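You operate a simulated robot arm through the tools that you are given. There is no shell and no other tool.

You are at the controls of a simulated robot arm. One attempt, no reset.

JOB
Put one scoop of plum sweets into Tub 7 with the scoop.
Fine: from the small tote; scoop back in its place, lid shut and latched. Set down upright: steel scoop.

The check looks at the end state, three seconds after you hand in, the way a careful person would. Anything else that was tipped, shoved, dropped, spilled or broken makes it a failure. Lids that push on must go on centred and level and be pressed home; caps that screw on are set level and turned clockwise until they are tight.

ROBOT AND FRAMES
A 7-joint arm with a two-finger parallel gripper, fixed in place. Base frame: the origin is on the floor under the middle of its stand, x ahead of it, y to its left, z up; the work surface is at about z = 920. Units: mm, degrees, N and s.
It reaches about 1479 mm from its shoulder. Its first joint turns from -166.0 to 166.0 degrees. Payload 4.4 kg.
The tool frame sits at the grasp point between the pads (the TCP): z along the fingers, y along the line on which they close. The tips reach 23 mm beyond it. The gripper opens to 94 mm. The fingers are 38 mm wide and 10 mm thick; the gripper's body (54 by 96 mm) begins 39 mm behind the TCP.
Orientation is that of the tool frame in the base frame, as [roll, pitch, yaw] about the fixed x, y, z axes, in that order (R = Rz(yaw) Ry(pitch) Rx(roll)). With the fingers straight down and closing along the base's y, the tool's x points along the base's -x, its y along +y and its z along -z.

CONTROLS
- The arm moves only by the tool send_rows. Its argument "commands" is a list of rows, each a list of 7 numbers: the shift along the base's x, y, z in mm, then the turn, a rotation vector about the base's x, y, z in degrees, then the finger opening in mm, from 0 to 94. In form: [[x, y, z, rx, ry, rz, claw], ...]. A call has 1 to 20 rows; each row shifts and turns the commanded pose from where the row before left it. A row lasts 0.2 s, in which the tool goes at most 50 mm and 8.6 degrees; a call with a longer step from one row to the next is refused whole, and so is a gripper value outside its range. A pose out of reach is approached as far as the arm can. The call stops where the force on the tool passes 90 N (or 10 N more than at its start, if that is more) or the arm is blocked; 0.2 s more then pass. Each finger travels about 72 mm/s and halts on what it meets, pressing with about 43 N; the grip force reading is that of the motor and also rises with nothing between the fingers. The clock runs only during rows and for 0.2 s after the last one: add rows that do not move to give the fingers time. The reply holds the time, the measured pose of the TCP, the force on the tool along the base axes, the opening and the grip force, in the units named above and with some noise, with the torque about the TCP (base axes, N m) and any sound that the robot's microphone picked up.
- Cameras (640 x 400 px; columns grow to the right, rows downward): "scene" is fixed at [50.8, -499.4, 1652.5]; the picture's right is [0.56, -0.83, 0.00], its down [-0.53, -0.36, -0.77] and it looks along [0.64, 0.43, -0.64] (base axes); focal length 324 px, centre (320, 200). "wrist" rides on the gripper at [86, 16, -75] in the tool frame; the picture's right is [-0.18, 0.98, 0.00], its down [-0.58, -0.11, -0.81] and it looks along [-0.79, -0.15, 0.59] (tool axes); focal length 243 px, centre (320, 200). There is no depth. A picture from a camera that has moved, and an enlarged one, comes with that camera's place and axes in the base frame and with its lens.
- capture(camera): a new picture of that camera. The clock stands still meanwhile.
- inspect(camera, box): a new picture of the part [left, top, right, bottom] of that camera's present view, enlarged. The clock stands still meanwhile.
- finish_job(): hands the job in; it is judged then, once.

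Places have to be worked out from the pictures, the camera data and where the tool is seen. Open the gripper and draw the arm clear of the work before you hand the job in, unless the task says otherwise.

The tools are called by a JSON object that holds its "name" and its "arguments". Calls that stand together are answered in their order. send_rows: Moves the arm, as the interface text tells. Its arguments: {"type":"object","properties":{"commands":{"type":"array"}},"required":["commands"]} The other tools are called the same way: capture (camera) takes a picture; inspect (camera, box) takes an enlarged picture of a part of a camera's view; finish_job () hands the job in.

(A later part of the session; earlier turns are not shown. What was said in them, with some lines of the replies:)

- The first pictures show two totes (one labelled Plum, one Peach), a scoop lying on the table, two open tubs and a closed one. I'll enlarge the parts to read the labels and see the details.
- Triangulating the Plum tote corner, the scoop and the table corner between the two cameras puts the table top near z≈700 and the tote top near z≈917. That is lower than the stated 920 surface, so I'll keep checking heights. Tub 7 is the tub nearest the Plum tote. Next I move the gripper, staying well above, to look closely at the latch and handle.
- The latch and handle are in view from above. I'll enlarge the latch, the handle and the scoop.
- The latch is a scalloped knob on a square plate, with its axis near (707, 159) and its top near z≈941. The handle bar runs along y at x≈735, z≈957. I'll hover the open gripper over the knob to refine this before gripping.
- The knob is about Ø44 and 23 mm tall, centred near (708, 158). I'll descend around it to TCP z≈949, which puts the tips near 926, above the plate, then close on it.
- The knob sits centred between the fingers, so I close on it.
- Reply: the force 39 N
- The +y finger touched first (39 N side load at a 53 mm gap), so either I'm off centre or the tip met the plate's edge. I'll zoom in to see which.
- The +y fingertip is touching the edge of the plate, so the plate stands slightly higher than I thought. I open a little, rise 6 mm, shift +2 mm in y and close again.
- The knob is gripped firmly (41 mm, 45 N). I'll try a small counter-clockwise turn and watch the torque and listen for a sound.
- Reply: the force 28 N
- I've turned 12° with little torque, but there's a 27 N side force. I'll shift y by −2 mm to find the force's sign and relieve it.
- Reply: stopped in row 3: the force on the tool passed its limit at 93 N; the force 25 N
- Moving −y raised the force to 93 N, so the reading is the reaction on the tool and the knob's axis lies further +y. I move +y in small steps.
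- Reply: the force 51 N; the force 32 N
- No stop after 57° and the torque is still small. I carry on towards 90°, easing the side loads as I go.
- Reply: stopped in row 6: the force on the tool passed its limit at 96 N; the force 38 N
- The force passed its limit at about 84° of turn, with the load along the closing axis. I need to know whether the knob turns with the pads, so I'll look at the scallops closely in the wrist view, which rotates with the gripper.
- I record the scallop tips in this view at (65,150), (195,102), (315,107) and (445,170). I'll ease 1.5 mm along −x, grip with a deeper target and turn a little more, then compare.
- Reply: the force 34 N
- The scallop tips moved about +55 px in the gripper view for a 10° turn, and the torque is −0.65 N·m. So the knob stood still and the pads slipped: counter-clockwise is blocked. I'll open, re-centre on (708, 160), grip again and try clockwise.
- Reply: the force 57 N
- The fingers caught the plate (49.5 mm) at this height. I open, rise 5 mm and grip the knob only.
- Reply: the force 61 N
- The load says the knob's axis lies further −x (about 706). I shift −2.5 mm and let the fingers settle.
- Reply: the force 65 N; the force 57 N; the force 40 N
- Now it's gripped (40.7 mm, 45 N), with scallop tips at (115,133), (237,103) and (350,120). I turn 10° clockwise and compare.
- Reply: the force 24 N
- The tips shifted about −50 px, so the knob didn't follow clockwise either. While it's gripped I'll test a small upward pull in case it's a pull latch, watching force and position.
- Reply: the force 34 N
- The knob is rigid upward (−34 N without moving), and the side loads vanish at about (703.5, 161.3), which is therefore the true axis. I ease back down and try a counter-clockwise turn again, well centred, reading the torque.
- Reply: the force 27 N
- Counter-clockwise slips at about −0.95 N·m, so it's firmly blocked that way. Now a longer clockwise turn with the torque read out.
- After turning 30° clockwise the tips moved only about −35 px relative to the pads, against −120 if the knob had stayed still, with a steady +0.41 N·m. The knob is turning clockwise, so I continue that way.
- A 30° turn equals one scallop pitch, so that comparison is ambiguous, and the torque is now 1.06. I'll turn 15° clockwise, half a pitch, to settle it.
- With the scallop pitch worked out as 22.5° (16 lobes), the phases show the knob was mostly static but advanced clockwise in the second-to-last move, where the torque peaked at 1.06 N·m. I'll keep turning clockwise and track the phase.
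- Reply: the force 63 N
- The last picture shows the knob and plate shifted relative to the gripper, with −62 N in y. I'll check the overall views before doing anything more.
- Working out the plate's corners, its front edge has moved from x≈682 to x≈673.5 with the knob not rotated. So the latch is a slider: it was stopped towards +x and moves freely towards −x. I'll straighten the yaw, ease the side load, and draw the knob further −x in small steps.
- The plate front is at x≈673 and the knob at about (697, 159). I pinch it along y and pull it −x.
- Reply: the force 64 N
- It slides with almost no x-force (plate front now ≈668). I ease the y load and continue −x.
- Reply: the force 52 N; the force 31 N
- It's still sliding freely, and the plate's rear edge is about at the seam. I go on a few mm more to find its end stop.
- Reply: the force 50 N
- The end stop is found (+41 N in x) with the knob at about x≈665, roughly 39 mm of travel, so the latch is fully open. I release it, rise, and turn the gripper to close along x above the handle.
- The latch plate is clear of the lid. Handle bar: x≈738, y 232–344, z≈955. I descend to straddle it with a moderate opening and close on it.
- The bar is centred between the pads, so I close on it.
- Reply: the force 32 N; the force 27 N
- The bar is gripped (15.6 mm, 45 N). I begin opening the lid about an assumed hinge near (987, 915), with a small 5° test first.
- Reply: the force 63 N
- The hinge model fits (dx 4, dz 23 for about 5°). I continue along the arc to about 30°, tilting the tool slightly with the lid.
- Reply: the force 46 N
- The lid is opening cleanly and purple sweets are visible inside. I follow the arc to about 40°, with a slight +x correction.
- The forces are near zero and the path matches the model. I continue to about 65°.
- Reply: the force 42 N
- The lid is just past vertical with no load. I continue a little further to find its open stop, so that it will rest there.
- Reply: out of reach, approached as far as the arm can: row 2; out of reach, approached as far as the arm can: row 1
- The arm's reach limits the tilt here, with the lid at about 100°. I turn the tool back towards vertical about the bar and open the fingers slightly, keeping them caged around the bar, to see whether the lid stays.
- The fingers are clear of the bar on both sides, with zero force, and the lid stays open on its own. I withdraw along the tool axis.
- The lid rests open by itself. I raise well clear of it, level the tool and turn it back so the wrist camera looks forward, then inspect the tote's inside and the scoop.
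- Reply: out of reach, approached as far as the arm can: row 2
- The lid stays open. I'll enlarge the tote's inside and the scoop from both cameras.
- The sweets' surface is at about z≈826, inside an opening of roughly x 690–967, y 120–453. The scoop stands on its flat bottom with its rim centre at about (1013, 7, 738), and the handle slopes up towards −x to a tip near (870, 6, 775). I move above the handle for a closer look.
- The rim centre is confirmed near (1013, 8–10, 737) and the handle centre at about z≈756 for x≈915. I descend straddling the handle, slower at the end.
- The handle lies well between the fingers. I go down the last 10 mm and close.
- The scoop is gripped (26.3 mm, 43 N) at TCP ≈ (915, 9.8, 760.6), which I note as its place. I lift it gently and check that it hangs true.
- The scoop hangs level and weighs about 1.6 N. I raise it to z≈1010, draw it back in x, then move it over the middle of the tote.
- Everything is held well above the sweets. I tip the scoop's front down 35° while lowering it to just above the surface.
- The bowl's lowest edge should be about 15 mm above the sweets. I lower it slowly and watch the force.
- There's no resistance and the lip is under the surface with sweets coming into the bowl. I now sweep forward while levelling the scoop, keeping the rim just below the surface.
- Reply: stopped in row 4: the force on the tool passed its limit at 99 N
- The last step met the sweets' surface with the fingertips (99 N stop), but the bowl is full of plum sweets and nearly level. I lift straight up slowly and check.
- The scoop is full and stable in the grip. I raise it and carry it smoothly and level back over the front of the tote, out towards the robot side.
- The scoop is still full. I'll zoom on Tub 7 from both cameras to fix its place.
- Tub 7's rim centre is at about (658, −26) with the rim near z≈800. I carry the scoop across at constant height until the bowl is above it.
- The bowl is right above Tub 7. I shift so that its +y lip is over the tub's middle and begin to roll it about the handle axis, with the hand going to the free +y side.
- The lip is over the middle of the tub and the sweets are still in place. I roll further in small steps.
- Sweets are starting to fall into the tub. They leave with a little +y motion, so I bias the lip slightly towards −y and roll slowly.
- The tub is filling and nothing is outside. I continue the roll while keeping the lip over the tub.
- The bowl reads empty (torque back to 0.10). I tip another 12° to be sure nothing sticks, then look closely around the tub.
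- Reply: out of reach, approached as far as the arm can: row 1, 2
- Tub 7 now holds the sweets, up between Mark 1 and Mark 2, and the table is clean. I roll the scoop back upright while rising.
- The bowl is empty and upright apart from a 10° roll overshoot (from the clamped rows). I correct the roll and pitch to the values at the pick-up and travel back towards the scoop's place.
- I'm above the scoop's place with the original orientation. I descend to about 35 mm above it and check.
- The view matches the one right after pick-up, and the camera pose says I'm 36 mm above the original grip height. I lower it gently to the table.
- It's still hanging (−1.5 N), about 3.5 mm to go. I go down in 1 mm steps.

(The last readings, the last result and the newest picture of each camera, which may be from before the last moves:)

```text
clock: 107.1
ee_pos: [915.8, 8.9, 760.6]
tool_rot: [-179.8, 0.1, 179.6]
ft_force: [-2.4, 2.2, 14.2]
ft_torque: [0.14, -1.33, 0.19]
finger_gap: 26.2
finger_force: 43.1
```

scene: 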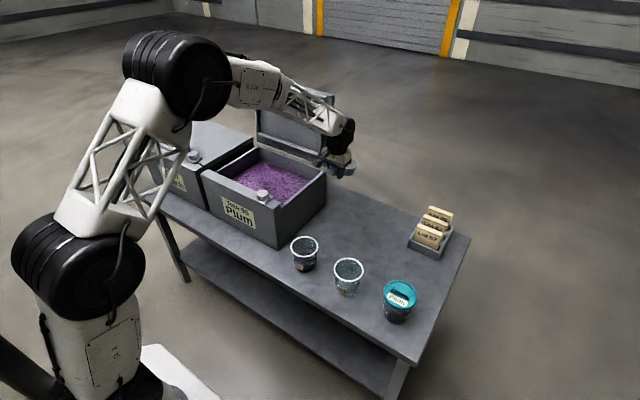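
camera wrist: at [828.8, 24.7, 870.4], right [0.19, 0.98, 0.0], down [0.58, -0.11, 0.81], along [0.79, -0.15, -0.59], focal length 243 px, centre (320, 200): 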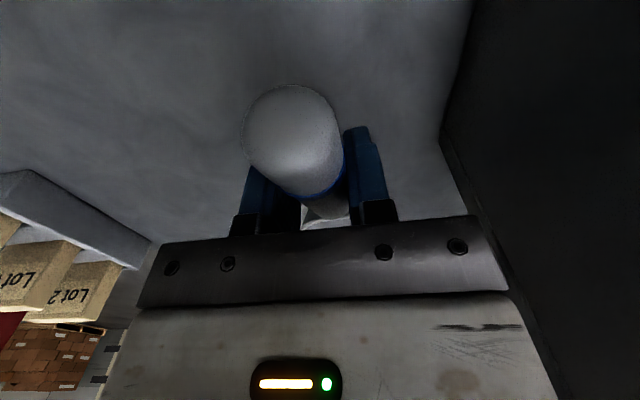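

It's touching the table (+14 N). I ease up half a millimetre and release.

{"name": "send_rows", "arguments": {"commands": [[0, 0, 0.6, 0, 0, 0, 8], [0, 0, 0, 0, 0, 0, 20], [0, 0, 0, 0, 0, 0, 32], [0, 0, 0, 0, 0, 0, 45], [0, 0, 0, 0, 0, 0, 60], [0, 0, 0, 0, 0, 0, 60]]}}

{"name": "capture", "arguments": {"camera": "wrist"}}

{"name": "inspect", "arguments": {"camera": "scene", "box": [290, 150, 380, 230]}}

```text
clock: 108.5
ee_pos: [913.6, 7.1, 763.0]
tool_rot: [-179.7, 0.1, 179.7]
ft_force: [0.3, -0.9, -1.2]
ft_torque: [0.02, 0.01, -0.01]
finger_gap: 60.1
finger_force: 0.1
```

```text
taken
camera wrist: at [829.0, 24.7, 835.1], right [0.19, 0.98, 0.0], down [0.58, -0.11, 0.81], along [0.79, -0.15, -0.59], focal length 243 px, centre (320, 200)
```

wrist: 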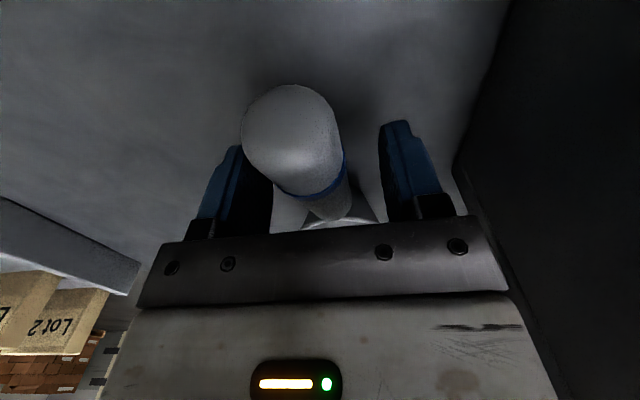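

```text
5.00 times, centred on (335, 190) of scene
camera zoom: at [50.8, -499.4, 1652.5], right [0.56, -0.83, 0.0], down [-0.53, -0.36, -0.77], along [0.64, 0.43, -0.64], focal length 1620 px, centre (245, 250)
```

zoom: 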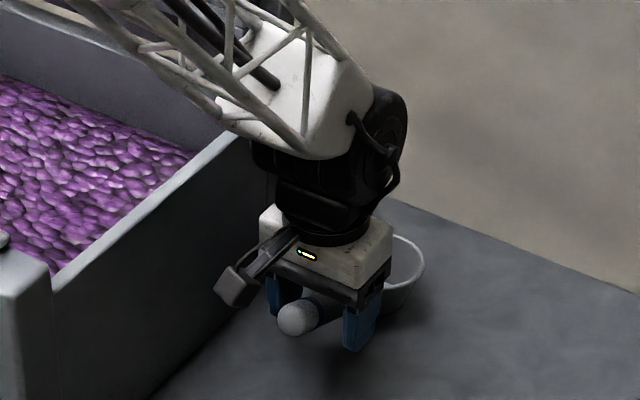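

Released and the scoop stands. I rise straight up and check it.

{"name": "send_rows", "arguments": {"commands": [[0, 1, 5, 0, 0, 0, 64], [0, 0, 15, 0, 0, 0, 70], [0, 0, 30, 0, 0, 0, 80], [0, 0, 40, 0, 0, 0, 94], [0, 0, 45, 0, 0, 0, 94], [0, 0, 45, 0, 0, 0, 94], [0, 0, 45, 0, 0, 0, 94], [0, 0, 45, 0, 0, 0, 94], [0, 0, 45, 0, 0, 0, 94], [0, 0, 45, 0, 0, 0, 94], [0, 0, 0, 0, 0, 0, 94]]}}

{"name": "inspect", "arguments": {"camera": "scene", "box": [310, 180, 370, 230]}}

{"name": "capture", "arguments": {"camera": "wrist"}}

```text
clock: 110.9
ee_pos: [915.8, 11.1, 1120.4]
tool_rot: [-179.7, 0.1, 179.7]
ft_force: [-0.3, 1.0, 0.6]
ft_torque: [-0.02, 0.03, -0.01]
finger_gap: 93.9
finger_force: 0.1
```

```text
8.00 times, centred on (340, 205) of scene
camera zoom: at [50.8, -499.4, 1652.5], right [0.56, -0.83, 0.0], down [-0.53, -0.36, -0.77], along [0.64, 0.43, -0.64], focal length 2593 px, centre (160, 160)
```

zoom: 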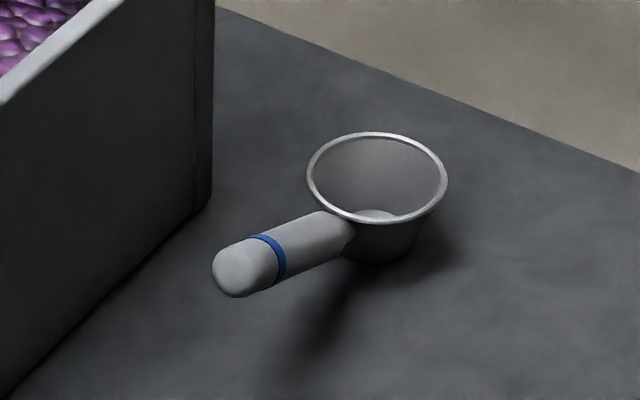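

```text
taken
camera wrist: at [829.2, 26.7, 1194.1], right [0.19, 0.98, 0.0], down [0.58, -0.11, 0.81], along [0.79, -0.15, -0.59], focal length 243 px, centre (320, 200)
```

wrist: 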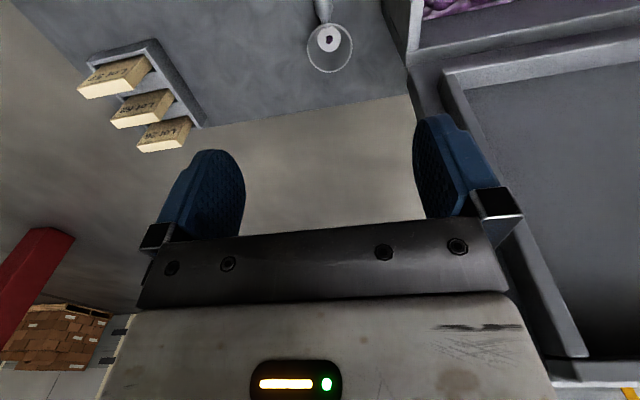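

The scoop is back in its place within about 2 mm, upright. There is a dark spot in the bowl in the wrist view, so I'll take a closer look.

{"name": "inspect", "arguments": {"camera": "wrist", "box": [295, 10, 365, 80]}}

{"name": "inspect", "arguments": {"camera": "scene", "box": [280, 225, 330, 280]}}

{"name": "inspect", "arguments": {"camera": "scene", "box": [195, 120, 345, 220]}}

```text
5.71 times, centred on (330, 45) of wrist
camera zoom: at [829.2, 26.7, 1194.1], right [0.19, 0.98, 0.0], down [0.58, -0.11, 0.81], along [0.79, -0.15, -0.59], focal length 1386 px, centre (263, 1086)
```

zoom: 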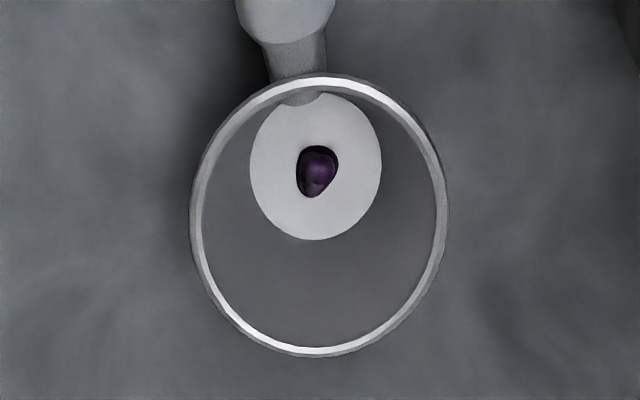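

```text
7.27 times, centred on (305, 252) of scene
camera zoom: at [50.8, -499.4, 1652.5], right [0.56, -0.83, 0.0], down [-0.53, -0.36, -0.77], along [0.64, 0.43, -0.64], focal length 2357 px, centre (429, -182)
```

zoom: 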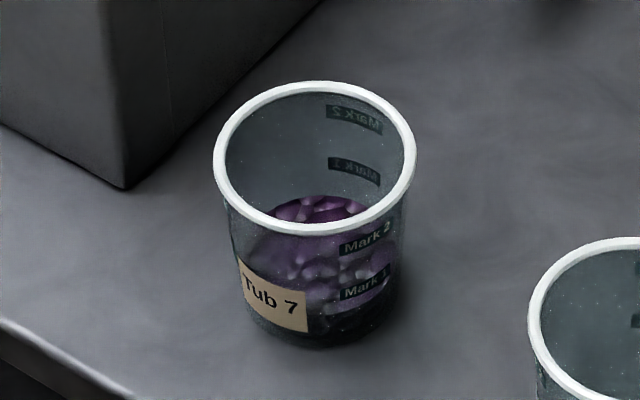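

```text
4.00 times, centred on (270, 170) of scene
camera zoom: at [50.8, -499.4, 1652.5], right [0.56, -0.83, 0.0], down [-0.53, -0.36, -0.77], along [0.64, 0.43, -0.64], focal length 1296 px, centre (520, 320)
```

zoom: 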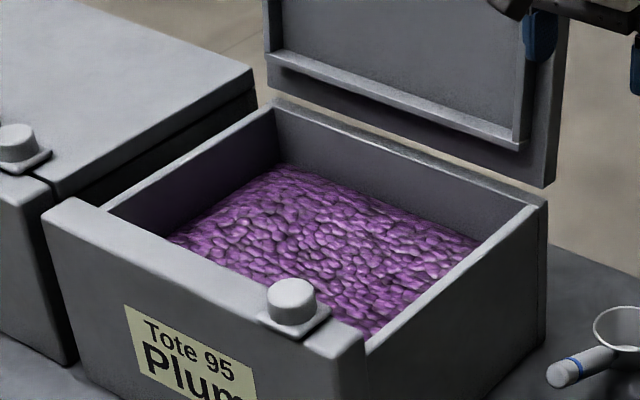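

Only a single sweet's worth remains in the bowl and Tub 7 holds the scoopful, with nothing spilled. Now to close the lid: I go up and around, back to the handle pose (closing along x, tilted 20°) behind the open lid.

{"name": "send_rows", "arguments": {"commands": [[-10, 0, 40, 0, 0, 0, 94], [-10, 0, 40, 0, 0, 0, 94], [-10, 0, 40, 0, 0, 0, 94], [-10, 0, 40, 0, 0, 0, 94], [-10, 0, 40, 0, 0, 0, 94], [0, 25, 0, 0, 0, 8.2, 94], [0, 25, 0, 0, 0, 8.2, 80], [0, 25, 0, 0, 0, 8.2, 60], [0, 25, 0, 0, 0, 8.2, 40], [0, 25, 0, 0, 0, 8.2, 34], [0, 25, 0, 0, 0, 8.2, 34], [0, 25, 0, 0, 0, 8.2, 34], [0, 25, 0, 0, 0, 8.2, 34], [0, 25, 0, 0, 0, 8.2, 34], [0, 25, 0, 0, 0, 8.2, 34], [0, 29, 0, 0, 0, 8.2, 34], [0, 0, 0, 0, 6.7, 0, 34], [0, 0, 0, 0, 6.7, 0, 34], [0, 0, 0, 0, 6.6, 0, 34], [0, 0, 0, 0, 0, 0, 34]]}}

{"name": "capture", "arguments": {"camera": "scene"}}

```text
clock: 115.1
ee_pos: [865.5, 289.7, 1322.0]
tool_rot: [160.1, 0.0, -90.2]
ft_force: [-0.8, -0.1, 0.2]
ft_torque: [-0.01, 0.03, -0.02]
finger_gap: 34.1
finger_force: 0.1
```

```text
taken
```

scene: 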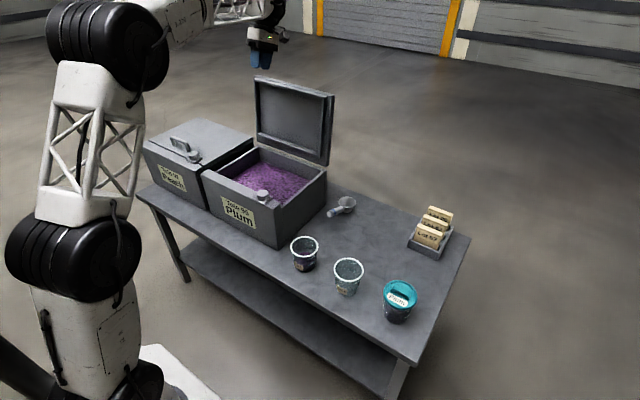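

{"name": "send_rows", "arguments": {"commands": [[37, 0, -14, 0, 0, 0, 34], [37, 0, -14, 0, 0, 0, 34], [37, 0, -14, 0, 0, 0, 34], [38, 0, -12, 0, 0, 0, 34], [38, 0, -11, 0, 0, 0, 34], [37, 0, -11, 0, 0, 0, 34], [0, 0, 0, 0, 0, 0, 34]]}}

{"name": "capture", "arguments": {"camera": "wrist"}}

{"name": "inspect", "arguments": {"camera": "scene", "box": [240, 30, 360, 170]}}

```text
clock: 116.7
ee_pos: [1089.8, 286.1, 1248.2]
tool_rot: [160.1, 0.0, -90.1]
ft_force: [-0.6, -0.1, -0.8]
ft_torque: [0.05, 0.02, 0.0]
finger_gap: 34.2
finger_force: 0.1
```

```text
taken
camera wrist: at [1100.4, 200.0, 1322.2], right [-0.92, 0.19, 0.33], down [0.38, 0.58, 0.72], along [-0.06, 0.79, -0.61], focal length 243 px, centre (320, 200)
```

wrist: 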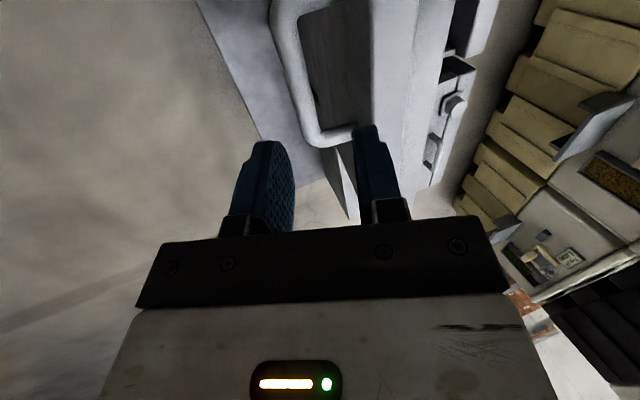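

```text
2.86 times, centred on (300, 100) of scene
camera zoom: at [50.8, -499.4, 1652.5], right [0.56, -0.83, 0.0], down [-0.53, -0.36, -0.77], along [0.64, 0.43, -0.64], focal length 926 px, centre (377, 486)
```

zoom: 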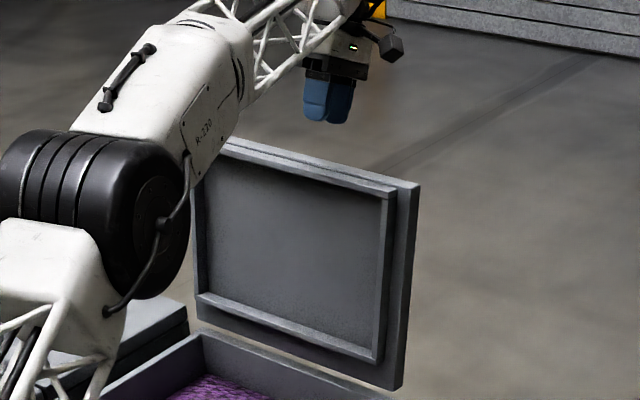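

I retrace the earlier withdrawal path, using the camera pose read-outs, to cage the bar between the fingers again.

{"name": "send_rows", "arguments": {"commands": [[0, 2, -20, 0, 0, 0, 34], [-0.5, 1.5, -21, 0, 0, 0, 34], [-2, 0, -12, 0, 0, 0, 34], [0, 0, 0, 0, 0, 0, 34]]}}

{"name": "capture", "arguments": {"camera": "wrist"}}

```text
clock: 117.7
ee_pos: [1088.1, 293.6, 1193.5]
tool_rot: [160.2, 0.0, -90.1]
ft_force: [0.1, 0.2, 0.2]
ft_torque: [0.03, 0.03, 0.01]
finger_gap: 34.1
finger_force: 0.0
```

```text
taken
camera wrist: at [1098.0, 205.5, 1268.3], right [-0.92, 0.19, 0.33], down [0.38, 0.58, 0.72], along [-0.06, 0.79, -0.61], focal length 243 px, centre (320, 200)
```

wrist: 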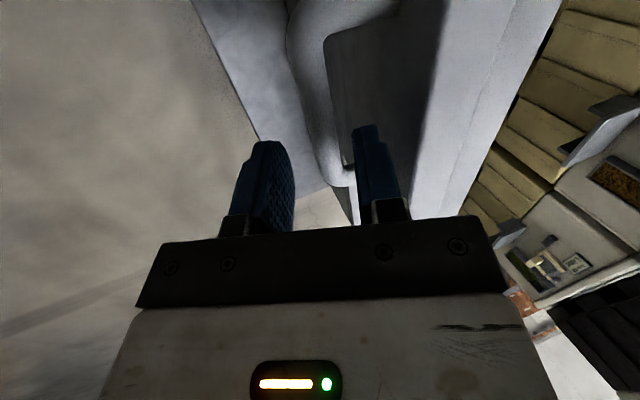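

The bar is entering between the fingers. I continue along the tool axis and close on it.

{"name": "send_rows", "arguments": {"commands": [[-2.7, 0, -7.5, 0, 0, 0, 34], [-2.7, 0, -7.5, 0, 0, 0, 34], [-2.7, 0, -7.5, 0, 0, 0, 34], [-2.7, 0, -7.5, 0, 0, 0, 34], [-2.7, 0, -7.5, 0, 0, 0, 34], [0, 0, 0, 0, 0, 0, 34], [0, 0, 0, 0, 0, 0, 20], [0, 0, 0, 0, 0, 0, 4], [0, 0, 0, 0, 0, 0, 4]]}}

{"name": "capture", "arguments": {"camera": "wrist"}}

```text
clock: 119.7
ee_pos: [1073.6, 292.6, 1154.8]
tool_rot: [160.1, 0.1, -90.1]
ft_force: [-0.3, 0.5, -1.3]
ft_torque: [0.1, 0.02, 0.19]
finger_gap: 15.8
finger_force: 44.9
```

```text
taken
camera wrist: at [1084.9, 205.2, 1230.0], right [-0.92, 0.19, 0.33], down [0.38, 0.58, 0.72], along [-0.06, 0.79, -0.61], focal length 243 px, centre (320, 200)
```

wrist: 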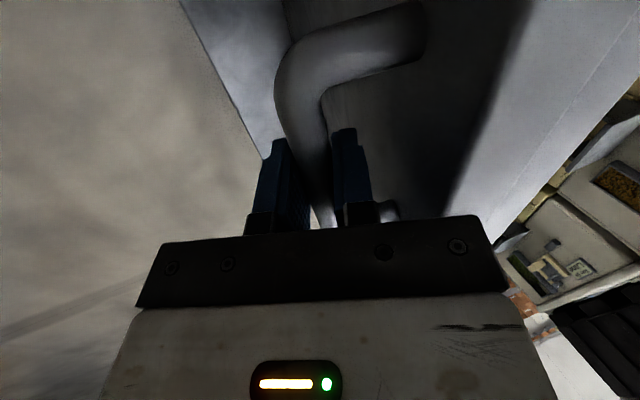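

The bar is gripped again (45 N). I bring the lid back along the reversed arc, first through vertical.

{"name": "send_rows", "arguments": {"commands": [[-7, 0, 2.4, 0, -0.4, 0, 2], [-7.3, 0, 2.3, 0, -0.4, 0, 2], [-10.7, 0, 2.9, 0, -0.5, 0, 2], [-10.8, 0, 2.5, 0, -0.5, 0, 2], [0, 0, 0, 0, 0, 0, 2]]}}

{"name": "send_rows", "arguments": {"commands": [[-10.9, 0, 2, 0, -0.5, 0, 2], [-11, 0, 1.5, 0, -0.5, 0, 2], [-11.1, 0, 1, 0, -0.5, 0, 2], [-11, 0, 0.6, 0, -0.5, 0, 2], [0, 0, 0, 0, 0, 0, 2]]}}

{"name": "inspect", "arguments": {"camera": "scene", "box": [190, 30, 390, 220]}}

```text
clock: 120.9
ee_pos: [1037.7, 292.3, 1164.3]
tool_rot: [161.9, 0.0, -90.1]
ft_force: [0.8, -14.0, 0.0]
ft_torque: [0.39, -0.03, 0.19]
finger_gap: 15.7
finger_force: 45.1
```

```text
clock: 122.1
ee_pos: [993.5, 292.5, 1169.4]
tool_rot: [163.9, 0.1, -90.0]
ft_force: [-0.5, 3.1, -9.8]
ft_torque: [0.25, -0.07, 0.03]
finger_gap: 15.6
finger_force: 44.6
```

```text
2.11 times, centred on (290, 125) of scene
camera zoom: at [50.8, -499.4, 1652.5], right [0.56, -0.83, 0.0], down [-0.53, -0.36, -0.77], along [0.64, 0.43, -0.64], focal length 682 px, centre (383, 358)
```

zoom: 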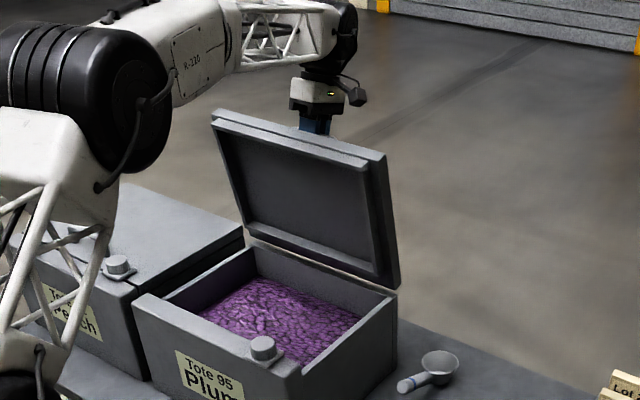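

Moving well with low forces. I continue down to about 60°.

{"name": "send_rows", "arguments": {"commands": [[-11.1, 0, 0, 0, -0.5, 0, 2], [-11.1, 0, -0.4, 0, -0.5, 0, 2], [-11.1, 0, -0.9, 0, -0.5, 0, 2], [-10.9, 0, -1.4, 0, -0.5, 0, 2], [-10.9, 0, -1.8, 0, -0.5, 0, 2], [-10.9, 0, -2.4, 0, -0.5, 0, 2], [-10.7, 0, -2.8, 0, -0.5, 0, 2], [-10.6, 0, -3.3, 0, -0.5, 0, 2], [-10.5, 0, -3.7, 0, -0.5, 0, 2], [0, 0, 0, 0, 0, 0, 2]]}}

{"name": "inspect", "arguments": {"camera": "scene", "box": [190, 30, 390, 220]}}

```text
clock: 124.3
ee_pos: [894.7, 291.4, 1153.6]
tool_rot: [168.5, 0.0, -90.1]
ft_force: [0.6, 19.0, -4.4]
ft_torque: [0.41, -0.03, 0.21]
finger_gap: 15.9
finger_force: 45.1
```

```text
2.11 times, centred on (290, 125) of scene
camera zoom: at [50.8, -499.4, 1652.5], right [0.56, -0.83, 0.0], down [-0.53, -0.36, -0.77], along [0.64, 0.43, -0.64], focal length 682 px, centre (383, 358)
```

zoom: 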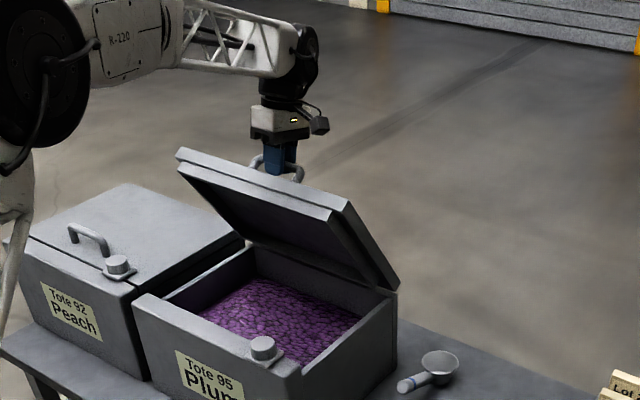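

{"name": "send_rows", "arguments": {"commands": [[-10.2, 0, -4.2, 0, -0.5, 0, 2], [-10.1, 0, -4.7, 0, -0.5, 0, 2], [-9.9, 0, -5, 0, -0.5, 0, 2], [-9.6, 0, -5.5, 0, -0.5, 0, 2], [-9.4, 0, -5.9, 0, -0.5, 0, 2], [-9.1, 0, -6.3, 0, -0.5, 0, 2], [-8.8, 0, -6.7, 0, -0.5, 0, 2], [-8.6, 0, -7.2, 0, -0.5, 0, 2], [-8.2, 0, -7.4, 0, -0.5, 0, 2], [-7.9, 0, -7.7, 0, -0.5, 0, 2], [-7.5, 0, -8.2, 0, -0.5, 0, 2], [-7.2, 0, -8.5, 0, -0.5, 0, 2], [0, 0, 0, 0, 0, 0, 2]]}}

{"name": "inspect", "arguments": {"camera": "scene", "box": [190, 60, 370, 220]}}

```text
clock: 127.1
ee_pos: [789.1, 291.6, 1075.3]
tool_rot: [174.4, 0.0, -90.1]
ft_force: [-9.6, -31.6, 5.0]
ft_torque: [-0.85, 0.0, 0.36]
finger_gap: 15.4
finger_force: 45.0
```

```text
2.50 times, centred on (280, 140) of scene
camera zoom: at [50.8, -499.4, 1652.5], right [0.56, -0.83, 0.0], down [-0.53, -0.36, -0.77], along [0.64, 0.43, -0.64], focal length 810 px, centre (420, 350)
```

zoom: 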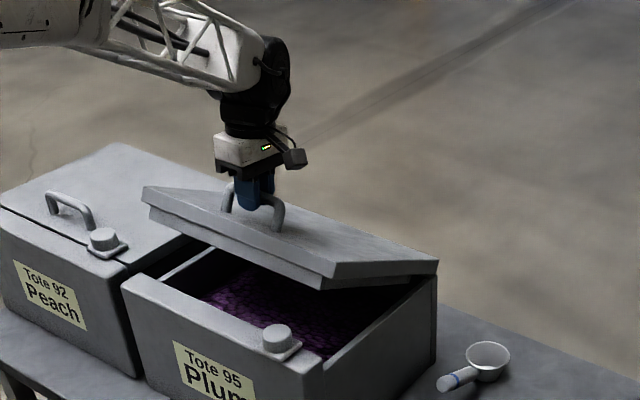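

{"name": "send_rows", "arguments": {"commands": [[-6.8, -0.6, -8.7, 0, -0.5, 0, 2], [-6.4, 0, -9.1, 0, -0.5, 0, 2], [-6, 0, -9.3, 0, -0.5, 0, 2], [-5.6, 0, -9.6, 0, -0.5, 0, 2], [-5.2, 0, -9.8, 0, -0.5, 0, 2], [-4.7, 0, -10, 0, -0.5, 0, 2], [-4.3, 0, -10.2, 0, -0.5, 0, 2], [-3.8, 0, -10.4, 0, -0.5, 0, 2], [0, 0, 0, 0, 0, 0, 2]]}}

{"name": "inspect", "arguments": {"camera": "scene", "box": [190, 90, 350, 220]}}

```text
clock: 129.1
ee_pos: [745.2, 291.9, 999.4]
tool_rot: [178.5, 0.1, -90.1]
ft_force: [-10.6, 4.8, 1.6]
ft_torque: [0.39, 0.04, 0.17]
finger_gap: 15.8
finger_force: 44.8
```

```text
3.08 times, centred on (270, 155) of scene
camera zoom: at [50.8, -499.4, 1652.5], right [0.56, -0.83, 0.0], down [-0.53, -0.36, -0.77], along [0.64, 0.43, -0.64], focal length 997 px, centre (474, 338)
```

zoom: 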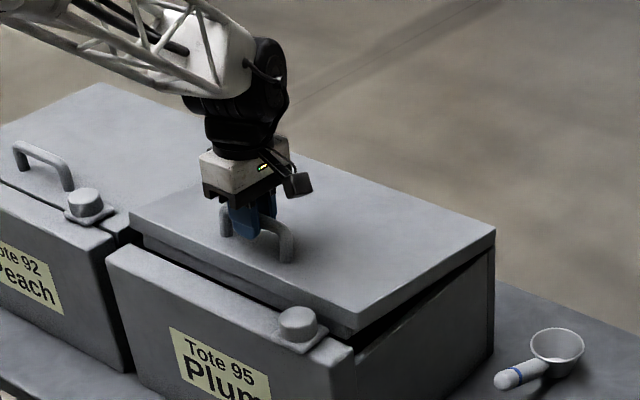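

{"name": "send_rows", "arguments": {"commands": [[-3.2, 0, -10.6, 0, -0.4, 0, 2], [-3, 0, -10.7, 0, -0.3, 0, 2], [-2.4, 0, -10.8, 0, -0.3, 0, 2], [-1, 0, -5, 0, -0.2, 0, 2], [0, 0, 0, 0, 0, 0, 2]]}}

{"name": "inspect", "arguments": {"camera": "scene", "box": [190, 110, 340, 220]}}

```text
clock: 130.3
ee_pos: [735.7, 292.3, 960.6]
tool_rot: [179.6, 0.0, -90.0]
ft_force: [-56.3, 15.7, 8.8]
ft_torque: [-0.35, 0.21, 0.12]
finger_gap: 15.7
finger_force: 44.8
```

```text
3.64 times, centred on (265, 165) of scene
camera zoom: at [50.8, -499.4, 1652.5], right [0.56, -0.83, 0.0], down [-0.53, -0.36, -0.77], along [0.64, 0.43, -0.64], focal length 1178 px, centre (520, 327)
```

zoom: 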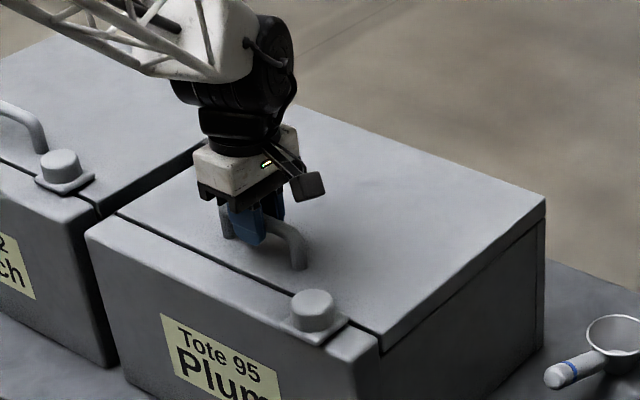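

The lid looks down. I ease the x load and press it gently home.

{"name": "send_rows", "arguments": {"commands": [[-1, 0, -1.5, 0, 0, 0, 2], [-0.5, 0, -1.5, 0, 0, 0, 2], [0, 0, -1, 0, 0, 0, 2], [0, 0, 0, 0, 0, 0, 2]]}}

{"name": "inspect", "arguments": {"camera": "scene", "box": [240, 150, 340, 220]}}

```text
clock: 131.3
ee_pos: [735.5, 292.1, 958.5]
tool_rot: [179.8, 0.2, -90.1]
ft_force: [-53.2, 6.0, 40.2]
ft_torque: [0.05, 0.15, 0.21]
finger_gap: 15.9
finger_force: 45.1
```

```text
5.71 times, centred on (290, 185) of scene
camera zoom: at [50.8, -499.4, 1652.5], right [0.56, -0.83, 0.0], down [-0.53, -0.36, -0.77], along [0.64, 0.43, -0.64], focal length 1852 px, centre (491, 286)
```

zoom: 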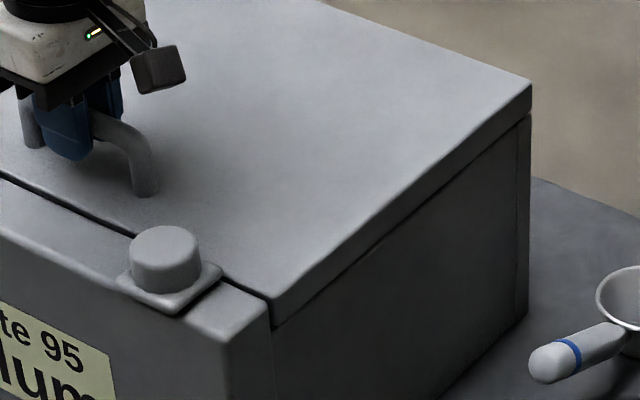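

Pressed home (+40 N) and flush. I release the handle, rise, and go to the latch knob with the fingers closing along y.

{"name": "send_rows", "arguments": {"commands": [[0, 0, 0.5, 0, 0, 0, 20], [0, 0, 0, 0, 0, 0, 40], [0, 0, 0, 0, 0, 0, 60], [0, 0, 20, 0, 0, 0, 60], [0, 0, 40, 0, 0, 0, 70], [-6, -12, 0, 0, 0, -8.2, 80], [-6, -12, 0, 0, 0, -8.2, 94], [-6, -12, 0, 0, 0, -8.2, 94], [-6, -12, 0, 0, 0, -8.2, 94], [-6, -12, 0, 0, 0, -8.2, 94], [-6, -12, 0, 0, 0, -8.2, 94], [-6, -12, 0, 0, 0, -8.2, 94], [-6, -12, 0, 0, 0, -8.2, 94], [-6, -12, 0, 0, 0, -8.2, 94], [-6, -12, 0, 0, 0, -8.2, 94], [-6, -12, 0, 0, 0, -8, 94], [0, 0, 0, 0, 0, 0, 94]]}}

{"name": "capture", "arguments": {"camera": "wrist"}}

{"name": "inspect", "arguments": {"camera": "scene", "box": [190, 110, 340, 220]}}

```text
clock: 134.9
ee_pos: [668.7, 158.4, 1018.6]
tool_rot: [179.7, 0.0, 179.9]
ft_force: [0.3, -0.1, 0.2]
ft_torque: [-0.01, 0.0, -0.03]
finger_gap: 93.9
finger_force: 0.0
```

```text
taken
camera wrist: at [582.5, 174.3, 1092.9], right [0.19, 0.98, 0.01], down [0.58, -0.12, 0.81], along [0.79, -0.15, -0.59], focal length 243 px, centre (320, 200)
```

wrist: 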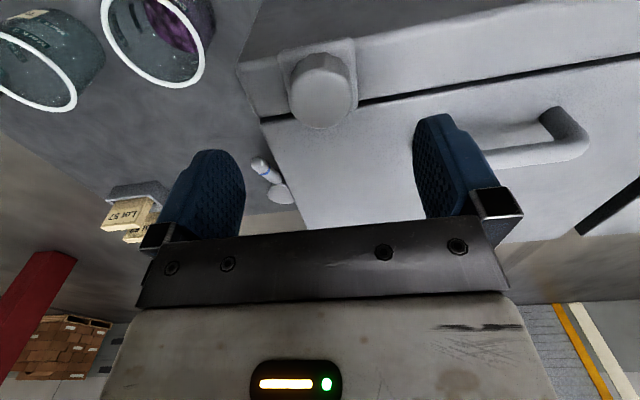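

```text
3.64 times, centred on (265, 165) of scene
camera zoom: at [50.8, -499.4, 1652.5], right [0.56, -0.83, 0.0], down [-0.53, -0.36, -0.77], along [0.64, 0.43, -0.64], focal length 1178 px, centre (520, 327)
```

zoom: 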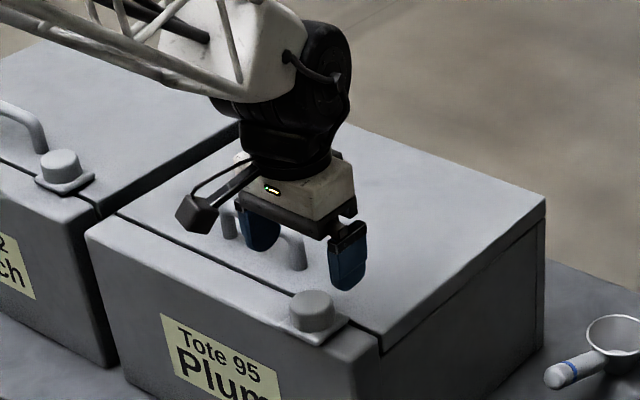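

The lid is shut. The knob is at about (665, 160.5). I descend around it and pinch it along y.

{"name": "send_rows", "arguments": {"commands": [[-3, 0.6, -20, 0, 0, 0, 80], [0, 0, -20, 0, 0, 0, 70], [0, 0, -12, 0, 0, 0, 64], [0, 0, -9, 0, 0, 0, 60], [0, 0, 0, 0, 0, 0, 60], [0, 0, 0, 0, 0, 0, 40], [0, 0, 0, 0, 0, 0, 20], [0, 0, 0, 0, 0, 0, 20]]}}

{"name": "inspect", "arguments": {"camera": "wrist", "box": [220, 50, 460, 210]}}

```text
clock: 136.7
ee_pos: [666.0, 159.2, 957.6]
tool_rot: [179.7, 0.0, 179.9]
ft_force: [-0.5, -24.7, -2.3]
ft_torque: [-0.8, -0.03, -0.08]
finger_gap: 41.5
finger_force: 45.1
```

```text
2.50 times, centred on (340, 130) of wrist
camera zoom: at [579.9, 175.4, 1031.6], right [0.19, 0.98, 0.01], down [0.58, -0.11, 0.81], along [0.79, -0.15, -0.59], focal length 606 px, centre (270, 375)
```

zoom: 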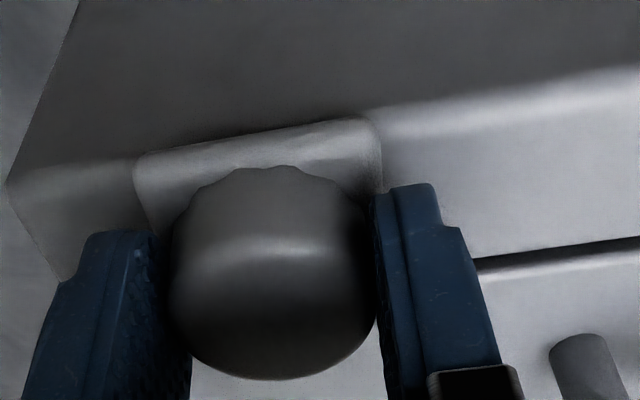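

Gripped. I slide the latch +x, back over the lid.

{"name": "send_rows", "arguments": {"commands": [[0, -0.4, 0, 0, 0, 0, 20], [3, 0, 0, 0, 0, 0, 20], [3, 0, 0, 0, 0, 0, 20], [3, 0, 0, 0, 0, 0, 20], [3, 0, 0, 0, 0, 0, 20], [3, 0, 0, 0, 0, 0, 20], [0, 0, 0, 0, 0, 0, 20]]}}

{"name": "inspect", "arguments": {"camera": "wrist", "box": [220, 50, 460, 210]}}

```text
clock: 138.3
ee_pos: [679.6, 160.6, 958.5]
tool_rot: [179.7, 0.0, 179.9]
ft_force: [1.1, 0.3, -9.9]
ft_torque: [-0.54, -0.08, 0.02]
finger_gap: 41.3
finger_force: 45.2
```

```text
2.50 times, centred on (340, 130) of wrist
camera zoom: at [594.6, 175.2, 1031.6], right [0.18, 0.98, 0.01], down [0.58, -0.11, 0.81], along [0.79, -0.15, -0.59], focal length 606 px, centre (270, 375)
```

zoom: 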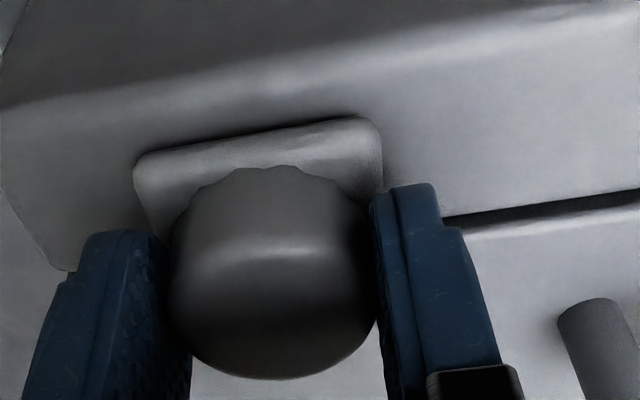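

It slides freely and the side loads are near zero. I continue towards its latched stop.

{"name": "send_rows", "arguments": {"commands": [[3, 0, 0, 0, 0, 0, 20], [3, 0, 0, 0, 0, 0, 20], [3, 0, 0, 0, 0, 0, 20], [3, 0, 0, 0, 0, 0, 20], [3, 0, 0, 0, 0, 0, 20], [3, 0, 0, 0, 0, 0, 20], [0, 0, 0, 0, 0, 0, 20]]}}

{"name": "inspect", "arguments": {"camera": "wrist", "box": [220, 50, 460, 210]}}

```text
clock: 139.9
ee_pos: [700.3, 161.3, 957.9]
tool_rot: [179.6, 0.1, 179.9]
ft_force: [1.8, 16.2, 7.9]
ft_torque: [-0.31, 0.03, 0.03]
finger_gap: 41.4
finger_force: 44.9
```

```text
2.50 times, centred on (340, 130) of wrist
camera zoom: at [613.8, 175.1, 1031.5], right [0.18, 0.98, 0.01], down [0.58, -0.11, 0.81], along [0.79, -0.15, -0.59], focal length 606 px, centre (270, 375)
```

zoom: 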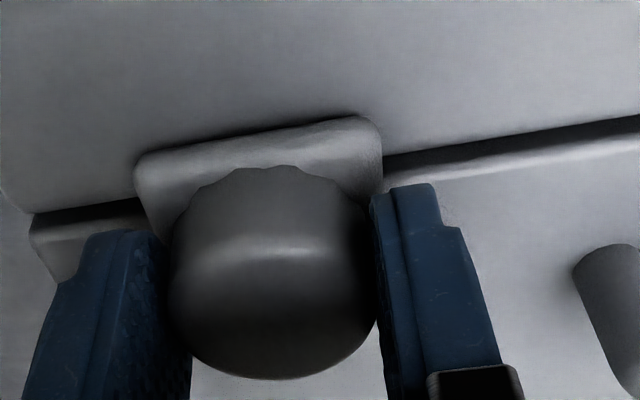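

{"name": "send_rows", "arguments": {"commands": [[2, 0.3, 0, 0, 0, 0, 20], [2, 0, 0, 0, 0, 0, 20], [2, 0, 0, 0, 0, 0, 20], [2, 0, 0, 0, 0, 0, 20], [0, 0, 0, 0, 0, 0, 20]]}}

{"name": "inspect", "arguments": {"camera": "wrist", "box": [220, 50, 460, 210]}}

{"name": "inspect", "arguments": {"camera": "scene", "box": [245, 165, 305, 205]}}

```text
clock: 141.1
ee_pos: [706.2, 159.5, 955.9]
tool_rot: [179.7, -0.1, 179.9]
ft_force: [-40.7, 3.6, 2.1]
ft_torque: [-0.58, 0.43, -0.02]
finger_gap: 41.5
finger_force: 45.0
```

```text
2.50 times, centred on (340, 130) of wrist
camera zoom: at [620.4, 175.3, 1029.5], right [0.19, 0.98, 0.0], down [0.58, -0.11, 0.8], along [0.79, -0.15, -0.59], focal length 606 px, centre (270, 375)
```

zoom: 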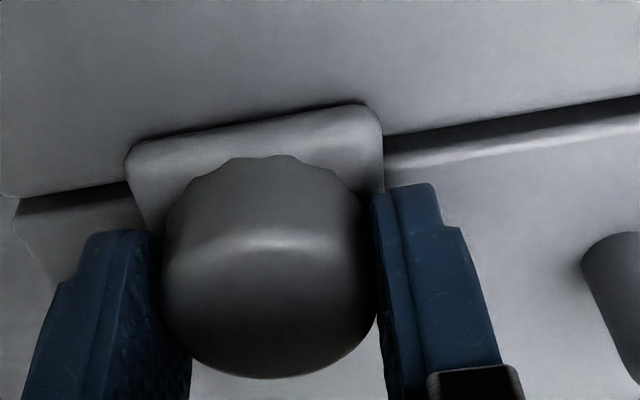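

```text
10.00 times, centred on (275, 185) of scene
camera zoom: at [50.8, -499.4, 1652.5], right [0.56, -0.83, 0.0], down [-0.53, -0.36, -0.77], along [0.64, 0.43, -0.64], focal length 3241 px, centre (770, 350)
```

zoom: 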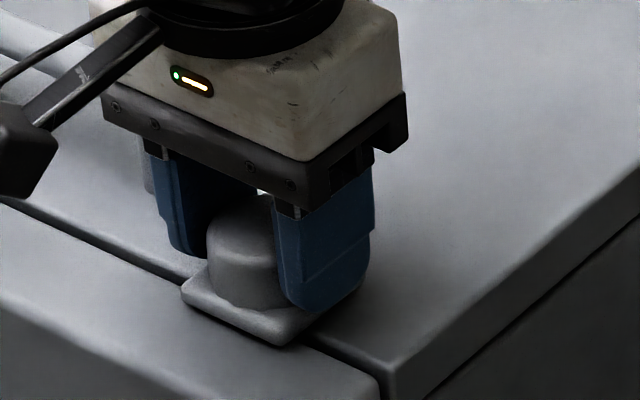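

It's at the stop (−41 N) and the plate's corners are exactly where they were at the start, so it's latched. I open the fingers while still leaning on the stop so the knob isn't dragged back.

{"name": "send_rows", "arguments": {"commands": [[0, 0, 0, 0, 0, 0, 50], [0, 0, 0, 0, 0, 0, 64], [0, 0, 0, 0, 0, 0, 80], [0, 0, 10, 0, 0, 0, 94], [0, 0, 40, 0, 0, 0, 94], [-10, 0, 40, 0, 0, 0, 94], [-10, 0, 40, 0, 0, 0, 94], [0, 0, 0, 0, 0, 0, 94]]}}

{"name": "capture", "arguments": {"camera": "wrist"}}

{"name": "inspect", "arguments": {"camera": "scene", "box": [240, 160, 320, 210]}}

```text
clock: 142.9
ee_pos: [687.5, 159.5, 1088.6]
tool_rot: [179.7, 0.1, 180.0]
ft_force: [0.5, -0.6, -0.2]
ft_torque: [-0.01, -0.02, -0.03]
finger_gap: 93.9
finger_force: 0.1
```

```text
taken
camera wrist: at [601.1, 174.9, 1162.2], right [0.19, 0.98, 0.01], down [0.58, -0.11, 0.81], along [0.79, -0.15, -0.59], focal length 243 px, centre (320, 200)
```

wrist: 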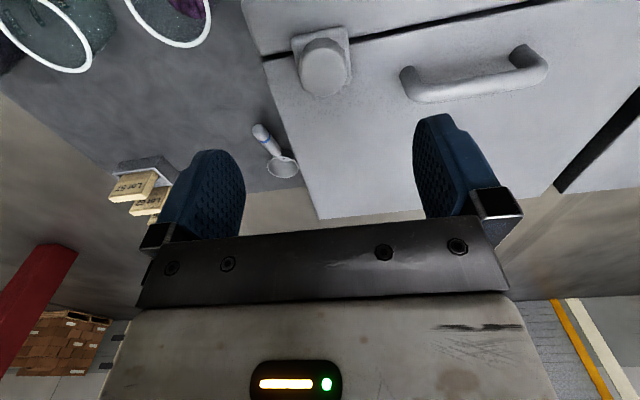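

```text
8.00 times, centred on (280, 185) of scene
camera zoom: at [50.8, -499.4, 1652.5], right [0.56, -0.83, 0.0], down [-0.53, -0.36, -0.77], along [0.64, 0.43, -0.64], focal length 2593 px, centre (640, 320)
```

zoom: 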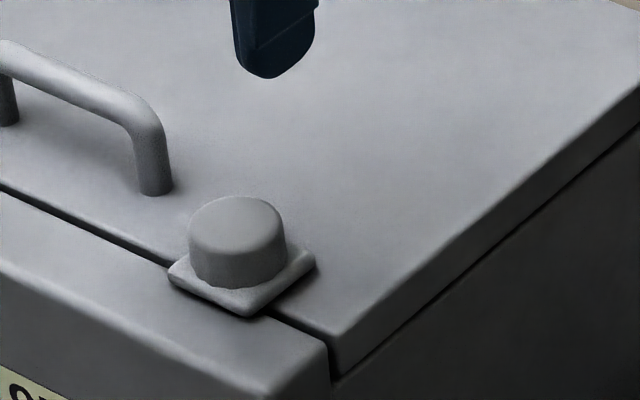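

The latch looks identical to its starting picture. I'll do a last survey for spilled sweets or anything disturbed.

{"name": "inspect", "arguments": {"camera": "scene", "box": [240, 180, 480, 340]}}

{"name": "inspect", "arguments": {"camera": "scene", "box": [130, 170, 310, 300]}}

{"name": "inspect", "arguments": {"camera": "wrist", "box": [0, 0, 320, 200]}}

{"name": "capture", "arguments": {"camera": "scene"}}

```text
2.50 times, centred on (360, 260) of scene
camera zoom: at [50.8, -499.4, 1652.5], right [0.56, -0.83, 0.0], down [-0.53, -0.36, -0.77], along [0.64, 0.43, -0.64], focal length 810 px, centre (220, 50)
```

zoom: 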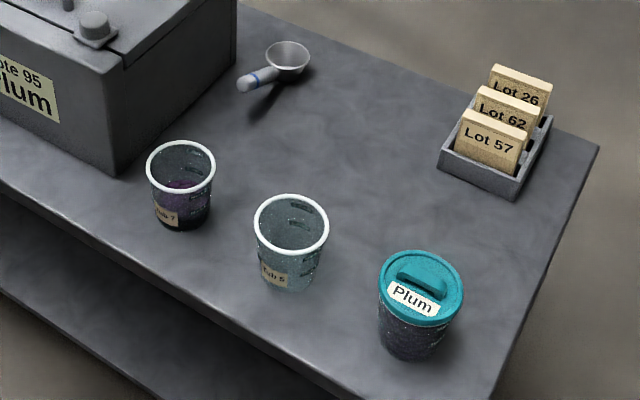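

```text
3.08 times, centred on (220, 235) of scene
camera zoom: at [50.8, -499.4, 1652.5], right [0.56, -0.83, 0.0], down [-0.53, -0.36, -0.77], along [0.64, 0.43, -0.64], focal length 997 px, centre (628, 92)
```

zoom: 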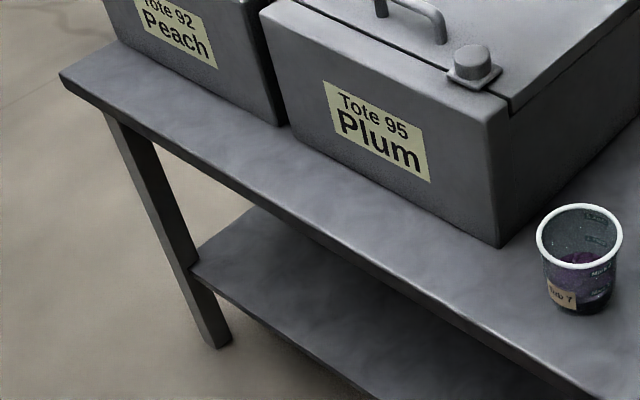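

```text
2.00 times, centred on (160, 100) of wrist
camera zoom: at [601.1, 174.9, 1162.2], right [0.19, 0.98, 0.01], down [0.58, -0.11, 0.81], along [0.79, -0.15, -0.59], focal length 485 px, centre (640, 400)
```

zoom: 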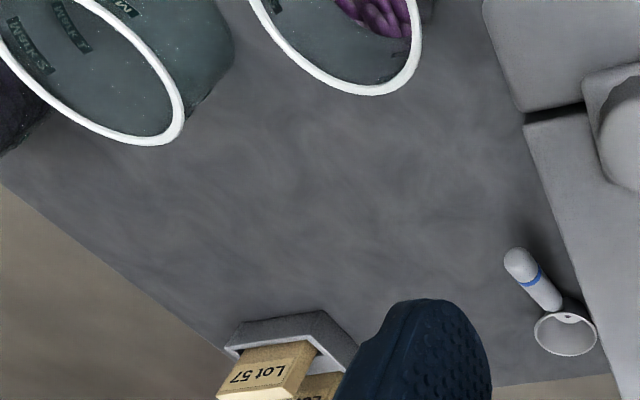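

```text
taken
```

scene: 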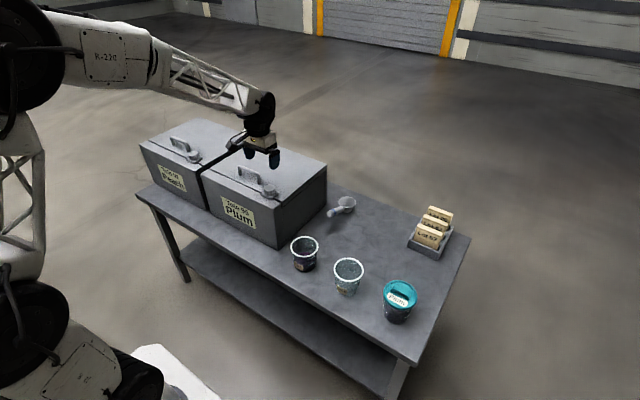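

Nothing is spilled or moved: Tub 7 holds the plum sweets, the scoop is upright in its place, and the lid is shut and latched. I draw the arm up and clear with the gripper open.

{"name": "send_rows", "arguments": {"commands": [[0, 0, 40, 0, 0, 0, 94], [0, 0, 40, 0, 0, 0, 94], [0, 0, 40, 0, 0, 0, 94], [-20, 0, 40, 0, 0, 0, 94], [-20, 0, 40, 0, 0, 0, 94], [-20, 0, 20, 0, 0, 0, 94], [0, 0, 0, 0, 0, 0, 94], [0, 0, 0, 0, 0, 0, 94]]}}

{"name": "capture", "arguments": {"camera": "scene"}}

```text
clock: 144.7
ee_pos: [625.6, 161.2, 1307.9]
tool_rot: [179.7, 0.0, 179.9]
ft_force: [-0.2, -0.3, -0.4]
ft_torque: [-0.03, -0.01, 0.01]
finger_gap: 94.0
finger_force: 0.1
```

```text
taken
```

scene: 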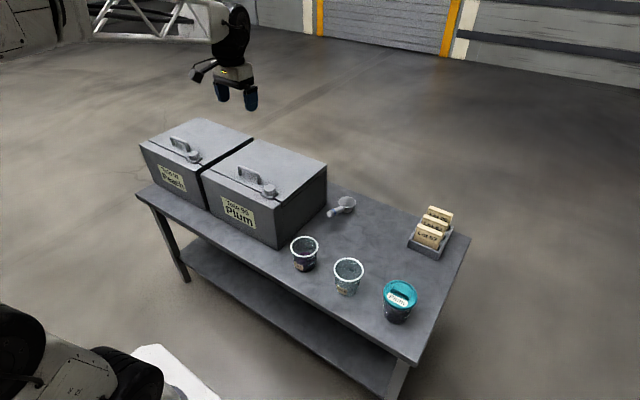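

The arm is clear with the gripper open, and everything is in its final state, so I hand the job in.

{"name": "finish_job", "arguments": {}}

```text
The job is handed in.
```

I put one scoop of plum sweets from Tote 95 (Plum) into Tub 7 and handed the job in. I haven't seen the check's result.

- **Tub 7:** it holds the scoopful, filled to between Mark 1 and Mark 2. I saw no sweets on the table or around the tub.
- **Scoop:** it stands upright, within about 2 mm of where it started. One sweet was still stuck in the bottom of the bowl, and I left it there.
- **Tote:** the lid is pressed shut, and the latch is back against its stop in the same position as at the start.
- **Arm:** it is raised clear of the work with the gripper open.

I took "the small tote" to mean Tote 95, because it was the only tote labelled Plum. The two totes looked about the same size.

The latch slides rather than turns. I twisted its knob both ways before finding that out; it slid and seated normally afterwards.
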